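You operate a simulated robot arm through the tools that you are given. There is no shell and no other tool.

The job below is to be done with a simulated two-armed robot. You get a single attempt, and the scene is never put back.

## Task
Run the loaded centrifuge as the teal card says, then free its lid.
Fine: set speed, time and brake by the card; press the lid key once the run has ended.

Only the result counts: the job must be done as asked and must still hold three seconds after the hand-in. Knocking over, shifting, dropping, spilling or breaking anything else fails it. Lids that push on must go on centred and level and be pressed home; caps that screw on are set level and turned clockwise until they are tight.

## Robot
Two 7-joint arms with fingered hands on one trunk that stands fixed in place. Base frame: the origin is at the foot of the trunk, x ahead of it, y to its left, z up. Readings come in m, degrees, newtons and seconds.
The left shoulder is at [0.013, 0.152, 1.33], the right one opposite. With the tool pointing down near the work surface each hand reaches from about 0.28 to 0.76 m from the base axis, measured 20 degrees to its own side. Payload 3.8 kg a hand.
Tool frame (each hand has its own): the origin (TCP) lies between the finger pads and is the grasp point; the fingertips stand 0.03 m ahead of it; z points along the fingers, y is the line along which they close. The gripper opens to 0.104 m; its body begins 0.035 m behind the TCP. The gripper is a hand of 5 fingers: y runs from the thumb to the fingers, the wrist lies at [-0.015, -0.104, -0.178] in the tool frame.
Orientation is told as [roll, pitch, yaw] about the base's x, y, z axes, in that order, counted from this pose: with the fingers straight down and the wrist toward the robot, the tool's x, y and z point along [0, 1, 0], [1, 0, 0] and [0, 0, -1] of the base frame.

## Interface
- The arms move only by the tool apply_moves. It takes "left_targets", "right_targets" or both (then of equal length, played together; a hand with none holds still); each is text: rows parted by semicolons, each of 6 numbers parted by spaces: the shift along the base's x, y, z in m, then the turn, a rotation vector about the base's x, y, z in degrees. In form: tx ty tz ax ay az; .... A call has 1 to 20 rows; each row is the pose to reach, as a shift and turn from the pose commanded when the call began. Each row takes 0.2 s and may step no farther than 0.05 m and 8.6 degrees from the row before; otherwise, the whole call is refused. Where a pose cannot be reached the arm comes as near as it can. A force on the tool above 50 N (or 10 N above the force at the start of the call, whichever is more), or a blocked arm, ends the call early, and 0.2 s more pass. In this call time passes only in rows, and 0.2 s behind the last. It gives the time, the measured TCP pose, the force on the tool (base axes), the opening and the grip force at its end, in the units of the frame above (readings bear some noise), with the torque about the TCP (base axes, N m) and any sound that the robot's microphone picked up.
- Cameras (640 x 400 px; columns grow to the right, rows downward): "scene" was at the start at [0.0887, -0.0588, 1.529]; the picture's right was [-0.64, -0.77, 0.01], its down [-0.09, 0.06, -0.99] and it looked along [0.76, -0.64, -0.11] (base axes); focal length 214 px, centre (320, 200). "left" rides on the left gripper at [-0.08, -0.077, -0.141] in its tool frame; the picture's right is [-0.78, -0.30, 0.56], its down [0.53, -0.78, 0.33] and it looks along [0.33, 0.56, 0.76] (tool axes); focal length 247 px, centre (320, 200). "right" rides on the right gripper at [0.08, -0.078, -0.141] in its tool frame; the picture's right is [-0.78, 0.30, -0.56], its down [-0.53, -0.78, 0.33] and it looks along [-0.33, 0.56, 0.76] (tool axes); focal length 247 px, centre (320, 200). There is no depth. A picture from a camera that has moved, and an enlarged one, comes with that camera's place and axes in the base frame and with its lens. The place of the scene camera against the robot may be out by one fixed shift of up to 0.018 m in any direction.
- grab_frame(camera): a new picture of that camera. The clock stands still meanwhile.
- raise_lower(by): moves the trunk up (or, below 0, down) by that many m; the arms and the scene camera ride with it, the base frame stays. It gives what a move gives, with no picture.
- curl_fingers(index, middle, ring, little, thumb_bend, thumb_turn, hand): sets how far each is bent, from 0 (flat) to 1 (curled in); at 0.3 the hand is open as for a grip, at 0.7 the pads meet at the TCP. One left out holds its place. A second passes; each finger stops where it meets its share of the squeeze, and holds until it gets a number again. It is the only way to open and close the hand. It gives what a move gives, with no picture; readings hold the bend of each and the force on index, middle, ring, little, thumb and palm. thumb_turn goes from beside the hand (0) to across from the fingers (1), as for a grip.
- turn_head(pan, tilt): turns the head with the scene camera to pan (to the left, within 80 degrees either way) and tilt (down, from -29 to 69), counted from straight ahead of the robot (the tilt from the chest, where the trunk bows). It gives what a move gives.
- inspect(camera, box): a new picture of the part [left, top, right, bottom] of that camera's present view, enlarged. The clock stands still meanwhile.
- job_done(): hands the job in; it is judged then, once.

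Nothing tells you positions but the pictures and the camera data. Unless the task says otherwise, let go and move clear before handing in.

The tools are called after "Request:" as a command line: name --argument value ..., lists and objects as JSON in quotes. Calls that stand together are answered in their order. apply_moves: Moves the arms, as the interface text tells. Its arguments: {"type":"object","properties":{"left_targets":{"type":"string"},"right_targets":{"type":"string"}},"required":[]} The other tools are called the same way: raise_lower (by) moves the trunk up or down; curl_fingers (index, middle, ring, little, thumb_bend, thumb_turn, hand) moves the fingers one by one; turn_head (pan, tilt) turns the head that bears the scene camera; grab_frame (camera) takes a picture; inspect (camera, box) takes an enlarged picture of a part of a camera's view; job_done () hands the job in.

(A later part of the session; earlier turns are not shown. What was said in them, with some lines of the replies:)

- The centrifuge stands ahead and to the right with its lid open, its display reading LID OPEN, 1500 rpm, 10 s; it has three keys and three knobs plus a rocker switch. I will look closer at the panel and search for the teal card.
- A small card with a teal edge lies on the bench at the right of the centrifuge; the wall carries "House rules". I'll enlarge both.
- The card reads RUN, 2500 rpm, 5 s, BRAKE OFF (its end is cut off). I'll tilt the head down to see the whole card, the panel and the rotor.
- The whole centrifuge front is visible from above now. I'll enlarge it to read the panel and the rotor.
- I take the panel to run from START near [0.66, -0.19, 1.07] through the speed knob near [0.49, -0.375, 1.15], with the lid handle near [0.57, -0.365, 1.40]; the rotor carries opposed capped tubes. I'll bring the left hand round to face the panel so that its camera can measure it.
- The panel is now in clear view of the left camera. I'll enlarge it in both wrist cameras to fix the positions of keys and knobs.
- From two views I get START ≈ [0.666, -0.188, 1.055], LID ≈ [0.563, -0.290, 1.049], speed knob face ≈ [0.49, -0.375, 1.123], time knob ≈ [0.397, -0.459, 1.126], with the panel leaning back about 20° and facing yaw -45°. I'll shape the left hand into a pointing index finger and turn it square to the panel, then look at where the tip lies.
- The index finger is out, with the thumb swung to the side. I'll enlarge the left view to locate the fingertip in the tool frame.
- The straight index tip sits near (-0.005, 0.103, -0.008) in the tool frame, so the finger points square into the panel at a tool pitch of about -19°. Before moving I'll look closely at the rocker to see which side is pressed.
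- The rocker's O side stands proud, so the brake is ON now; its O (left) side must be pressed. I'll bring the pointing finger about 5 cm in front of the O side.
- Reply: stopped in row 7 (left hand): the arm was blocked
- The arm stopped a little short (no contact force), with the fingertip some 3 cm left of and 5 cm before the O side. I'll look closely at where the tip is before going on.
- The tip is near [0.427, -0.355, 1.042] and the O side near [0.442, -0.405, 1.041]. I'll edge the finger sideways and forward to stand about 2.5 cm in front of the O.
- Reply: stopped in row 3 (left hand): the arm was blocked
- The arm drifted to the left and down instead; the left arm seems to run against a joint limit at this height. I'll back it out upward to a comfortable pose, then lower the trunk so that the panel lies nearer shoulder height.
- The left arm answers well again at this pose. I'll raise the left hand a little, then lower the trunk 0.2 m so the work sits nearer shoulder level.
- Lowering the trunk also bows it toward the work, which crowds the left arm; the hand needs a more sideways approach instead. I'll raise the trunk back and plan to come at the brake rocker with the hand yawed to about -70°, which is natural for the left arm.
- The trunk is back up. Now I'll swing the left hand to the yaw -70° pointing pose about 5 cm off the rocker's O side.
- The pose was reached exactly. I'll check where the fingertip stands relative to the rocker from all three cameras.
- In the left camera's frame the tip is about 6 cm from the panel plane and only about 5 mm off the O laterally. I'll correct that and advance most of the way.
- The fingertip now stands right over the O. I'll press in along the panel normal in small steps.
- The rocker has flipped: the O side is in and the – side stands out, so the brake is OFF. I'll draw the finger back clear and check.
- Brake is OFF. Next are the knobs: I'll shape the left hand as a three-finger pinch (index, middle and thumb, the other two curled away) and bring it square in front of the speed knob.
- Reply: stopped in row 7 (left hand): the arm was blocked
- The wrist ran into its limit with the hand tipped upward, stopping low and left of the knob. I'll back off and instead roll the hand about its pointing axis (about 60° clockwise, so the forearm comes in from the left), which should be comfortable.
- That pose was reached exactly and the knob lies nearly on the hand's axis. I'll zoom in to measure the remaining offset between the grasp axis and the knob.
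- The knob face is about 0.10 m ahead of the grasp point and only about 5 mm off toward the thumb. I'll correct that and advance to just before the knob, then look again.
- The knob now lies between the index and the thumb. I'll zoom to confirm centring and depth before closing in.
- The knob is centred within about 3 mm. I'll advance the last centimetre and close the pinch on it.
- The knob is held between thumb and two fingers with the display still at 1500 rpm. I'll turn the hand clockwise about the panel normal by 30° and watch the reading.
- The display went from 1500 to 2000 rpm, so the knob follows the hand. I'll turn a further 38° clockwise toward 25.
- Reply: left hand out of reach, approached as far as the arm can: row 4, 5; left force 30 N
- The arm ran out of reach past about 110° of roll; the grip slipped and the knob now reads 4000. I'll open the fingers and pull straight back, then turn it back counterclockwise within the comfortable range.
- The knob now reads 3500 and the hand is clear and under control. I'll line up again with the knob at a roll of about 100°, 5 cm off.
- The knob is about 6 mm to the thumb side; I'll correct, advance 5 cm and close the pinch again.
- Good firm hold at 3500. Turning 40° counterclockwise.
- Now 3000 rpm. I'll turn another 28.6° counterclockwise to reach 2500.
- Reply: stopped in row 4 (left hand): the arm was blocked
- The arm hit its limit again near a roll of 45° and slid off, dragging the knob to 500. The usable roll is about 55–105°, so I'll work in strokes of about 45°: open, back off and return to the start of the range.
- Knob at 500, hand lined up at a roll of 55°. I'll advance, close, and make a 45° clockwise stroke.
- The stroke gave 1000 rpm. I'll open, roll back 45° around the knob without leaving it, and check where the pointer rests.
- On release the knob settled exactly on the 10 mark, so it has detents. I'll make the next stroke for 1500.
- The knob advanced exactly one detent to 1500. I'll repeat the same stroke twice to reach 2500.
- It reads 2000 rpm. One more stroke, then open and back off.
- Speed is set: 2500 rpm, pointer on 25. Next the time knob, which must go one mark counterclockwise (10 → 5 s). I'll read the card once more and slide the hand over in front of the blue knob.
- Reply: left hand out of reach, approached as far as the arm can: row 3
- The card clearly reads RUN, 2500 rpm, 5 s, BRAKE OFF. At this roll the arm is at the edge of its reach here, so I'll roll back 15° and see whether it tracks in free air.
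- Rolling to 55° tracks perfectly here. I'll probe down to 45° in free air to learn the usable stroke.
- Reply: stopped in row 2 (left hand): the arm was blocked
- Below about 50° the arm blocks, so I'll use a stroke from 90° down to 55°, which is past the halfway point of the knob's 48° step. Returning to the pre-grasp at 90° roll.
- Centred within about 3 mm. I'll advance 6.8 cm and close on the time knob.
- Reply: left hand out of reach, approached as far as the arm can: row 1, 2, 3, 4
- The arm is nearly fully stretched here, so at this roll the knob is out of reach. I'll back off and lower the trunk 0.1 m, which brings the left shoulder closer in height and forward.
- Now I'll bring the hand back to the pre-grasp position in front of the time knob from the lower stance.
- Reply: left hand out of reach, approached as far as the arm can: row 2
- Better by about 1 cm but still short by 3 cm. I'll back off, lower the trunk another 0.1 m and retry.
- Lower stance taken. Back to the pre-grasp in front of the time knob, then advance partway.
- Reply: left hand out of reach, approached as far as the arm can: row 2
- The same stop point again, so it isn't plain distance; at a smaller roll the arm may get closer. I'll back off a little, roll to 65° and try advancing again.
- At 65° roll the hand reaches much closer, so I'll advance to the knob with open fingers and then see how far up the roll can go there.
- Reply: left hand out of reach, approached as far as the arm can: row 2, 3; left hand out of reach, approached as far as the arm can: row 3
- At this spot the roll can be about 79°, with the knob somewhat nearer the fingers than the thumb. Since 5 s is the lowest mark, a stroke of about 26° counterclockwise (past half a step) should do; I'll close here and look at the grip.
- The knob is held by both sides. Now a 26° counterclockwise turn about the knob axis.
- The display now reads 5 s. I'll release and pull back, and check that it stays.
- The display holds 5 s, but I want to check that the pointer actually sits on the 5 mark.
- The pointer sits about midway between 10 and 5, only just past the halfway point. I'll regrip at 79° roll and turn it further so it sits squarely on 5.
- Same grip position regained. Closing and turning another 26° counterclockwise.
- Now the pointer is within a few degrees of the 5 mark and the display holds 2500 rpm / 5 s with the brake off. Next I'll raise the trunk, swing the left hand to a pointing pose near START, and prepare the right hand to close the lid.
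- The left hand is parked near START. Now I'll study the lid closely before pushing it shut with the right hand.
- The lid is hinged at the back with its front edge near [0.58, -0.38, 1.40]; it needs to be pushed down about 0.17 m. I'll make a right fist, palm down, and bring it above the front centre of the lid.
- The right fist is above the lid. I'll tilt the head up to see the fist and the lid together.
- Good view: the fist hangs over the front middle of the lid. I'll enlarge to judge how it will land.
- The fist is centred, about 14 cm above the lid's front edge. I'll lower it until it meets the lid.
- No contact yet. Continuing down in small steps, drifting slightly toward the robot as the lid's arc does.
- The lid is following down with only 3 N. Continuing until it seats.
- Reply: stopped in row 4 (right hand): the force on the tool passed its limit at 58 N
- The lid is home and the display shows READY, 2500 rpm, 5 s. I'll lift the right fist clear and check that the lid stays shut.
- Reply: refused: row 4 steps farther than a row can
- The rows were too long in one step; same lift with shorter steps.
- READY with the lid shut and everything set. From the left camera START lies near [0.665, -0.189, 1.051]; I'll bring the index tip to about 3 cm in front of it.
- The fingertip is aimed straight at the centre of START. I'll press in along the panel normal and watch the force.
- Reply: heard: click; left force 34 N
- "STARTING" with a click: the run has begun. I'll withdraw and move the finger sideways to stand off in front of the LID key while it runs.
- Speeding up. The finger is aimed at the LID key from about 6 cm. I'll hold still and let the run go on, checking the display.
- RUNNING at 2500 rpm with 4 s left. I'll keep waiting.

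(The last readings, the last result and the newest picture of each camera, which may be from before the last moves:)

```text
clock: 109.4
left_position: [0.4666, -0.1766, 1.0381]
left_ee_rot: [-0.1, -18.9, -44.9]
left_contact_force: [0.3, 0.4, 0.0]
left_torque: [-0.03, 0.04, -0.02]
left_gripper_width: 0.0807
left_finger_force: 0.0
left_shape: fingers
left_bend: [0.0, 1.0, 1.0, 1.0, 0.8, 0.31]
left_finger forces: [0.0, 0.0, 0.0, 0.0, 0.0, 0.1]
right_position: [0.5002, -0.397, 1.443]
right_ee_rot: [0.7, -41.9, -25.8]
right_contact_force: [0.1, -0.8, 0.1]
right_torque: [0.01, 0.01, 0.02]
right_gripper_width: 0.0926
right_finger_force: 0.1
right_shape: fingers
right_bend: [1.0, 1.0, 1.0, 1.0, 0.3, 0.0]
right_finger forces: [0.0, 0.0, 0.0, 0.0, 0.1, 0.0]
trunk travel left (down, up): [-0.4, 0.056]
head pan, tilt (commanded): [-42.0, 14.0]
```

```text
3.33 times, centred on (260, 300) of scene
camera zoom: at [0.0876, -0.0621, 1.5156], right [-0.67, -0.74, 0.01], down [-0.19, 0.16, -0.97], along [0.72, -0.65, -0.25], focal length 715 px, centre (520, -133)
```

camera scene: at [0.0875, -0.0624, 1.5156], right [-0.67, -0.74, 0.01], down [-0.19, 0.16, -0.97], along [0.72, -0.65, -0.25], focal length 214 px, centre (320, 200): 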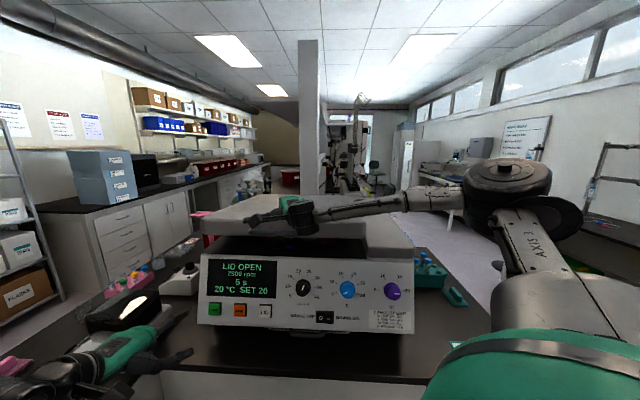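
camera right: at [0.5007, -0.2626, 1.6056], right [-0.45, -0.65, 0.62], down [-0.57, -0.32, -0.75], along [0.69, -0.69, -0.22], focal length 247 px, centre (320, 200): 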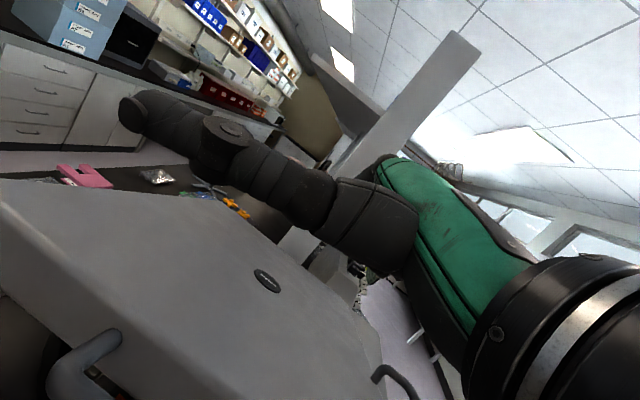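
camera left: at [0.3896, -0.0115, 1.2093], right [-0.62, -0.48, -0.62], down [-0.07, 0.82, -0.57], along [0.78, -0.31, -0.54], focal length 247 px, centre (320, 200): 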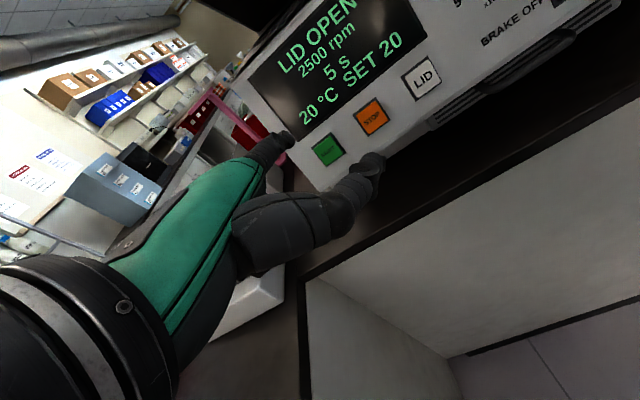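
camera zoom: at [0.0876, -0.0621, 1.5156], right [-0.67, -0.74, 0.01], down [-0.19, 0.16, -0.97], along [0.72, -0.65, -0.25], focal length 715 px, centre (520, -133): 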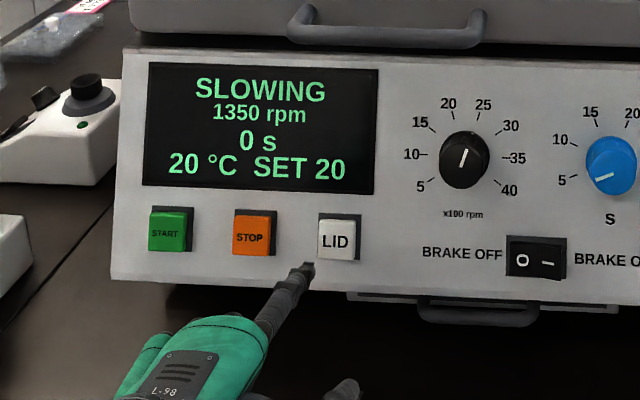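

Coasting down (SLOWING, 1350 rpm). Meanwhile I'll move the right hand well clear of the lid's opening path.

Request:
apply_moves --right_targets "-0.01 -0.005 0.04 0 0 0; -0.03 -0.012 0.075 0 0 0; -0.06 -0.02 0.105 0 0 0; -0.09 -0.028 0.13 0 0 0; -0.12 -0.036 0.15 0 0 0; -0.15 -0.044 0.165 0 0 0; -0.15 -0.044 0.165 0 0 0; -0.15 -0.044 0.165 0 0 0; -0.15 -0.044 0.165 0 0 0; -0.15 -0.044 0.165 0 0 0; -0.15 -0.044 0.165 0 0 0; -0.15 -0.044 0.165 0 0 0; -0.15 -0.044 0.165 0 0 0; -0.15 -0.044 0.165 0 0 0; -0.15 -0.044 0.165 0 0 0"

Request:
inspect --camera "scene" --box '[180, 240, 340, 360]'

Request:
grab_frame --camera "scene"

```text
clock: 112.6
left_position: [0.4669, -0.1757, 1.0367]
left_ee_rot: [0.0, -18.9, -45.0]
left_contact_force: [-0.8, 0.1, 0.5]
left_torque: [0.03, -0.01, 0.01]
left_gripper_width: 0.0807
left_finger_force: 0.2
left_shape: fingers
left_bend: [0.0, 1.0, 1.0, 1.0, 0.8, 0.31]
left_finger forces: [0.0, 0.0, 0.0, 0.0, 0.0, 0.0]
right_position: [0.3496, -0.4423, 1.6072]
right_ee_rot: [0.7, -41.9, -25.8]
right_contact_force: [-0.1, 0.5, 0.1]
right_torque: [-0.04, -0.01, -0.01]
right_gripper_width: 0.0925
right_finger_force: 0.0
right_shape: fingers
right_bend: [1.0, 1.0, 1.0, 1.0, 0.3, 0.0]
right_finger forces: [0.0, 0.0, 0.1, 0.0, 0.1, 0.0]
trunk travel left (down, up): [-0.4, 0.056]
head pan, tilt (commanded): [-42.0, 14.0]
```

```text
3.33 times, centred on (260, 300) of scene
camera zoom: at [0.0875, -0.0621, 1.5157], right [-0.67, -0.74, 0.01], down [-0.19, 0.16, -0.97], along [0.72, -0.65, -0.25], focal length 715 px, centre (520, -133)
```

zoom: 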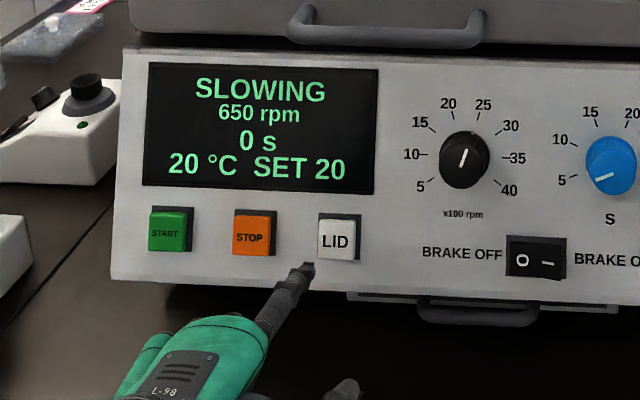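

```text
taken
camera scene: at [0.0875, -0.0621, 1.5157], right [-0.67, -0.74, 0.01], down [-0.19, 0.16, -0.97], along [0.72, -0.65, -0.25], focal length 214 px, centre (320, 200)
```

scene: 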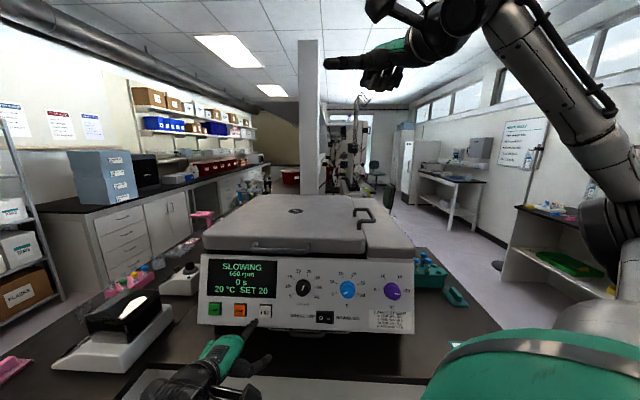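

The right hand is clear; rotor at 650 rpm and falling. I'll wait until the run has fully ended.

Request:
apply_moves --left_targets "0 0 0 0 0 0; 0 0 0 0 0 0; 0 0 0 0 0 0; 0 0 0 0 0 0; 0 0 0 0 0 0; 0 0 0 0 0 0; 0 0 0 0 0 0; 0 0 0 0 0 0; 0 0 0 0 0 0; 0 0 0 0 0 0; 0 0 0 0 0 0; 0 0 0 0 0 0; 0 0 0 0 0 0; 0 0 0 0 0 0; 0 0 0 0 0 0; 0 0 0 0 0 0; 0 0 0 0 0 0; 0 0 0 0 0 0; 0 0 0 0 0 0; 0 0 0 0 0 0"

Request:
inspect --camera "scene" --box '[180, 240, 340, 360]'

```text
clock: 116.8
left_position: [0.4663, -0.1764, 1.0369]
left_ee_rot: [0.0, -18.9, -45.0]
left_contact_force: [0.1, 0.4, 0.0]
left_torque: [0.0, 0.0, 0.03]
left_gripper_width: 0.0806
left_finger_force: 0.1
left_shape: fingers
left_bend: [0.0, 1.0, 1.0, 1.0, 0.8, 0.31]
left_finger forces: [0.1, 0.0, 0.0, 0.0, 0.1, 0.0]
right_position: [0.3506, -0.4437, 1.6076]
right_ee_rot: [0.7, -41.8, -25.8]
right_contact_force: [-0.3, -0.4, 0.6]
right_torque: [-0.02, -0.04, -0.05]
right_gripper_width: 0.0923
right_finger_force: 0.1
right_shape: fingers
right_bend: [1.0, 1.0, 1.0, 1.0, 0.3, 0.0]
right_finger forces: [0.1, 0.0, 0.0, 0.1, 0.0, 0.0]
trunk travel left (down, up): [-0.4, 0.056]
head pan, tilt (commanded): [-42.0, 14.0]
```

```text
3.33 times, centred on (260, 300) of scene
camera zoom: at [0.0876, -0.0621, 1.5156], right [-0.67, -0.74, 0.01], down [-0.19, 0.16, -0.97], along [0.72, -0.65, -0.25], focal length 715 px, centre (520, -133)
```

zoom: 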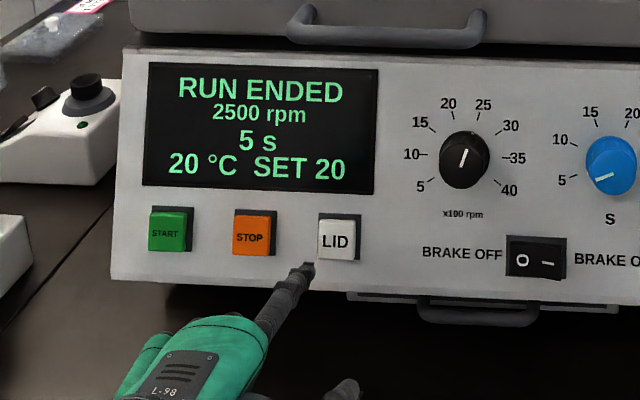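

RUN ENDED. Now I'll advance toward the LID key, checking the aim just before touching.

Request:
apply_moves --left_targets "0.0133 -0.0133 -0.0068 0 0 0; 0.0266 -0.0266 -0.0137 0 0 0"

Request:
inspect --camera "left" --box '[200, 60, 460, 220]'

Request:
inspect --camera "scene" --box '[180, 240, 340, 360]'

```text
clock: 117.4
left_position: [0.4937, -0.2039, 1.0213]
left_ee_rot: [0.0, -18.9, -44.9]
left_contact_force: [-0.4, 0.7, 0.3]
left_torque: [-0.01, 0.01, 0.0]
left_gripper_width: 0.0806
left_finger_force: 0.0
left_shape: fingers
left_bend: [0.0, 1.0, 1.0, 1.0, 0.8, 0.31]
left_finger forces: [0.0, 0.0, 0.1, 0.1, 0.1, 0.0]
right_position: [0.3506, -0.443, 1.607]
right_ee_rot: [0.7, -41.8, -25.8]
right_contact_force: [0.8, -0.4, 0.7]
right_torque: [-0.03, -0.01, 0.0]
right_gripper_width: 0.0928
right_finger_force: 0.1
right_shape: fingers
right_bend: [1.0, 1.0, 1.0, 1.0, 0.3, 0.0]
right_finger forces: [0.1, 0.1, 0.0, 0.0, 0.0, 0.0]
trunk travel left (down, up): [-0.4, 0.056]
head pan, tilt (commanded): [-42.0, 14.0]
```

```text
2.46 times, centred on (330, 140) of left
camera zoom: at [0.3521, -0.1748, 1.1301], right [-0.62, -0.48, -0.62], down [-0.07, 0.82, -0.57], along [0.78, -0.31, -0.54], focal length 608 px, centre (295, 348)
```

zoom: 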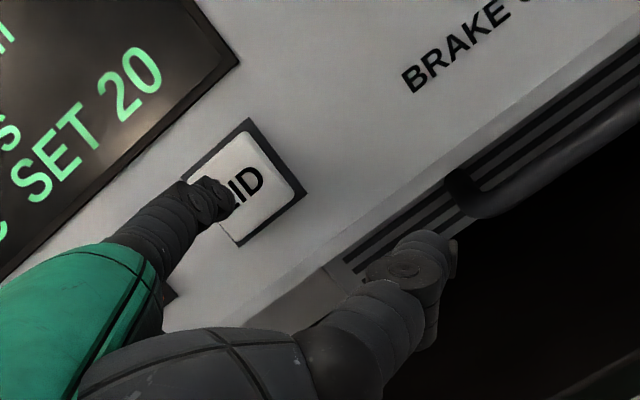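

```text
3.33 times, centred on (260, 300) of scene
camera zoom: at [0.0882, -0.063, 1.5156], right [-0.67, -0.74, 0.01], down [-0.19, 0.16, -0.97], along [0.72, -0.65, -0.25], focal length 715 px, centre (520, -133)
```

zoom: 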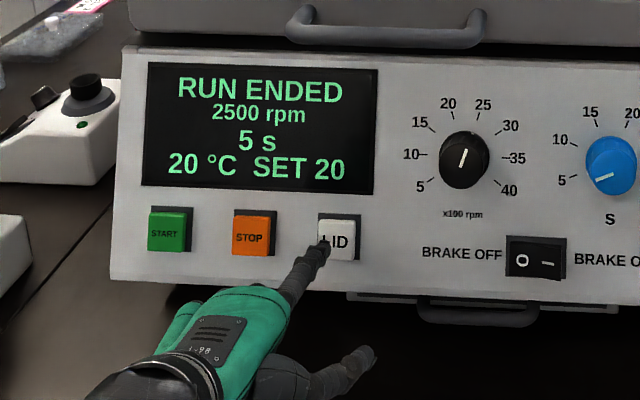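

Aim is good. Pressing the LID key.

Request:
apply_moves --left_targets "0.0066 -0.0066 -0.0034 0 0 0; 0.0113 -0.0113 -0.0058 0 0 0; 0.0146 -0.0146 -0.0075 0 0 0; 0.0173 -0.0173 -0.0089 0 0 0; 0.0196 -0.0196 -0.0101 0 0 0"

Request:
inspect --camera "scene" --box '[180, 160, 440, 350]'

```text
clock: 118.6
left_position: [0.5088, -0.2169, 1.0176]
left_ee_rot: [0.1, -19.3, -45.0]
left_contact_force: [-22.3, 22.2, 9.2]
left_torque: [-1.47, -1.36, -0.31]
left_gripper_width: 0.0797
left_finger_force: 16.9
left_shape: fingers
left_bend: [0.0, 1.0, 1.0, 1.0, 0.8, 0.31]
left_finger forces: [32.2, 0.1, 0.1, 0.1, 0.0, 0.0]
right_position: [0.3435, -0.4364, 1.6111]
right_ee_rot: [0.5, -42.3, -25.7]
right_contact_force: [0.1, -0.1, -0.6]
right_torque: [0.02, 0.03, -0.01]
right_gripper_width: 0.0926
right_finger_force: 0.1
right_shape: fingers
right_bend: [1.0, 1.0, 1.0, 1.0, 0.3, 0.0]
right_finger forces: [0.1, 0.0, 0.0, 0.0, 0.0, 0.0]
trunk travel left (down, up): [-0.4, 0.056]
head pan, tilt (commanded): [-42.0, 14.0]
heard: click
```

```text
2.11 times, centred on (310, 255) of scene
camera zoom: at [0.0798, -0.0554, 1.5164], right [-0.67, -0.74, 0.01], down [-0.18, 0.16, -0.97], along [0.72, -0.65, -0.24], focal length 452 px, centre (341, 84)
```

zoom: 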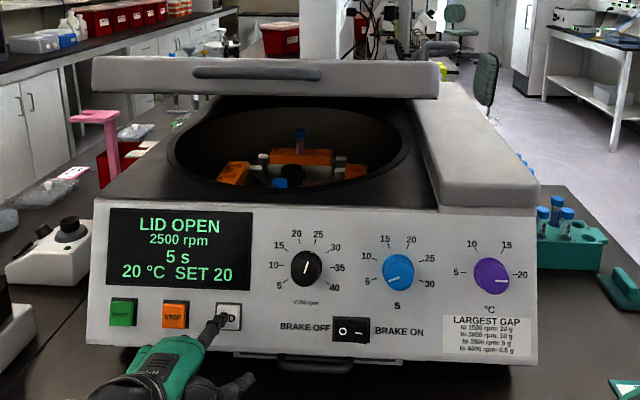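

A click, the lid has sprung open and the display reads LID OPEN, 2500 rpm, 5 s. I'll withdraw the left hand clear and check everything once more.

Request:
apply_moves --left_targets "-0.02 0.02 0.01 0 0 0; -0.046 0.046 0.024 0 0 0; -0.075 0.075 0.038 0 0 0; -0.09 0.105 0.06 0 0 0; -0.09 0.14 0.08 0 0 0"

Request:
grab_frame --camera "scene"

Request:
inspect --camera "scene" --box '[180, 160, 440, 350]'

Request:
grab_frame --camera "right"

```text
clock: 119.8
left_position: [0.4235, -0.0802, 1.094]
left_ee_rot: [0.0, -19.1, -45.0]
left_contact_force: [-0.4, 0.9, -0.3]
left_torque: [0.0, 0.02, 0.02]
left_gripper_width: 0.0805
left_finger_force: 0.0
left_shape: fingers
left_bend: [0.0, 1.0, 1.0, 1.0, 0.8, 0.31]
left_finger forces: [0.0, 0.0, 0.0, 0.0, 0.0, 0.0]
right_position: [0.3505, -0.4401, 1.6078]
right_ee_rot: [0.6, -41.8, -25.7]
right_contact_force: [-1.1, -0.9, 0.6]
right_torque: [0.02, 0.03, -0.01]
right_gripper_width: 0.0925
right_finger_force: 0.1
right_shape: fingers
right_bend: [1.0, 1.0, 1.0, 1.0, 0.3, 0.0]
right_finger forces: [0.0, 0.0, 0.0, 0.0, 0.0, 0.0]
trunk travel left (down, up): [-0.4, 0.056]
head pan, tilt (commanded): [-42.0, 14.0]
```

```text
taken
camera scene: at [0.0877, -0.0605, 1.5157], right [-0.67, -0.74, 0.01], down [-0.19, 0.16, -0.97], along [0.72, -0.65, -0.25], focal length 214 px, centre (320, 200)
```

scene: 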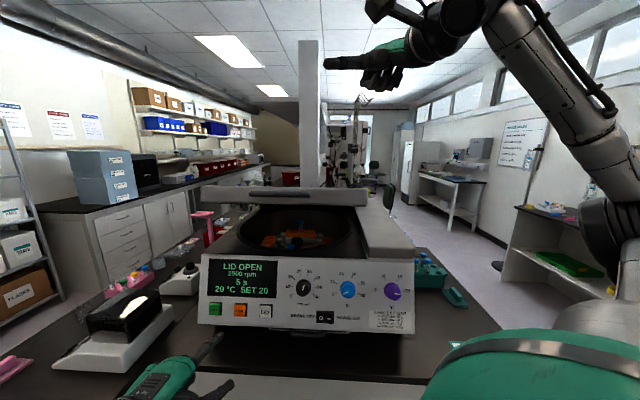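

```text
2.11 times, centred on (310, 255) of scene
camera zoom: at [0.0877, -0.0605, 1.5157], right [-0.67, -0.74, 0.01], down [-0.19, 0.16, -0.97], along [0.72, -0.65, -0.25], focal length 452 px, centre (341, 84)
```

zoom: 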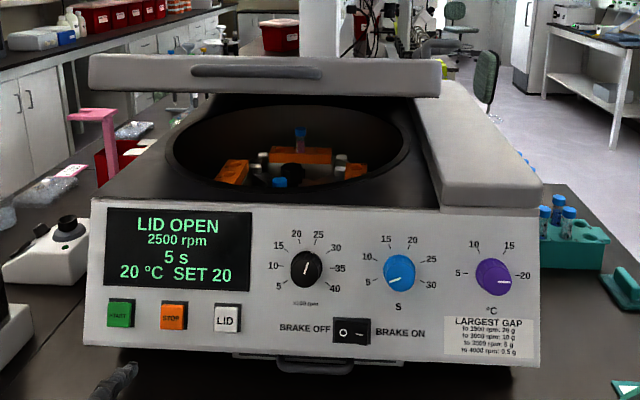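

```text
taken
camera right: at [0.2484, -0.3028, 1.661], right [-0.47, -0.64, 0.61], down [-0.55, -0.33, -0.77], along [0.69, -0.69, -0.2], focal length 247 px, centre (320, 200)
```

right: 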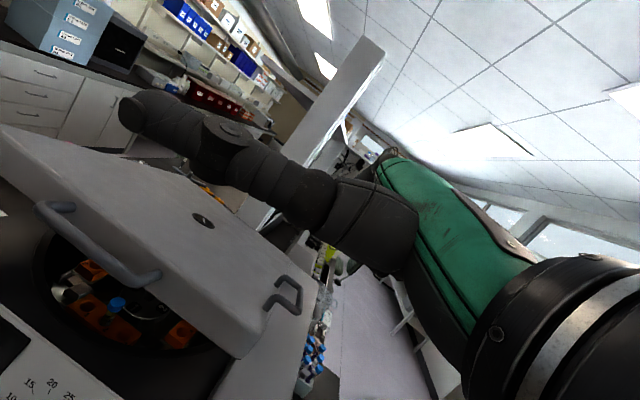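

The run was made at 2500 rpm for 5 s with the brake off. The lid is now free and standing open, the other items look untouched, and both hands are clear. I'm handing in.

Request:
job_done

```text
The job is handed in.
```

I ran the centrifuge as the teal card says: 2500 rpm, 5 s, brake off. Once the display read RUN ENDED, I pressed the LID key. The lid sprang open and the display shows LID OPEN.

- **Speed knob:** while I was setting it, my grip slipped twice and the knob swung up to 4000 and later down to 500. This was before the run. The pointer was on 25 and the display read 2500 rpm when I started.
- **Time knob:** the pointer rests a few degrees short of the 5 mark, but the display read 5 s before the run and still does.
- **Brake:** it was on at first; I switched it off before the run.

The temperature stayed at 20 °C and I saw nothing else moved or spilled. Both hands were clear when I handed in.
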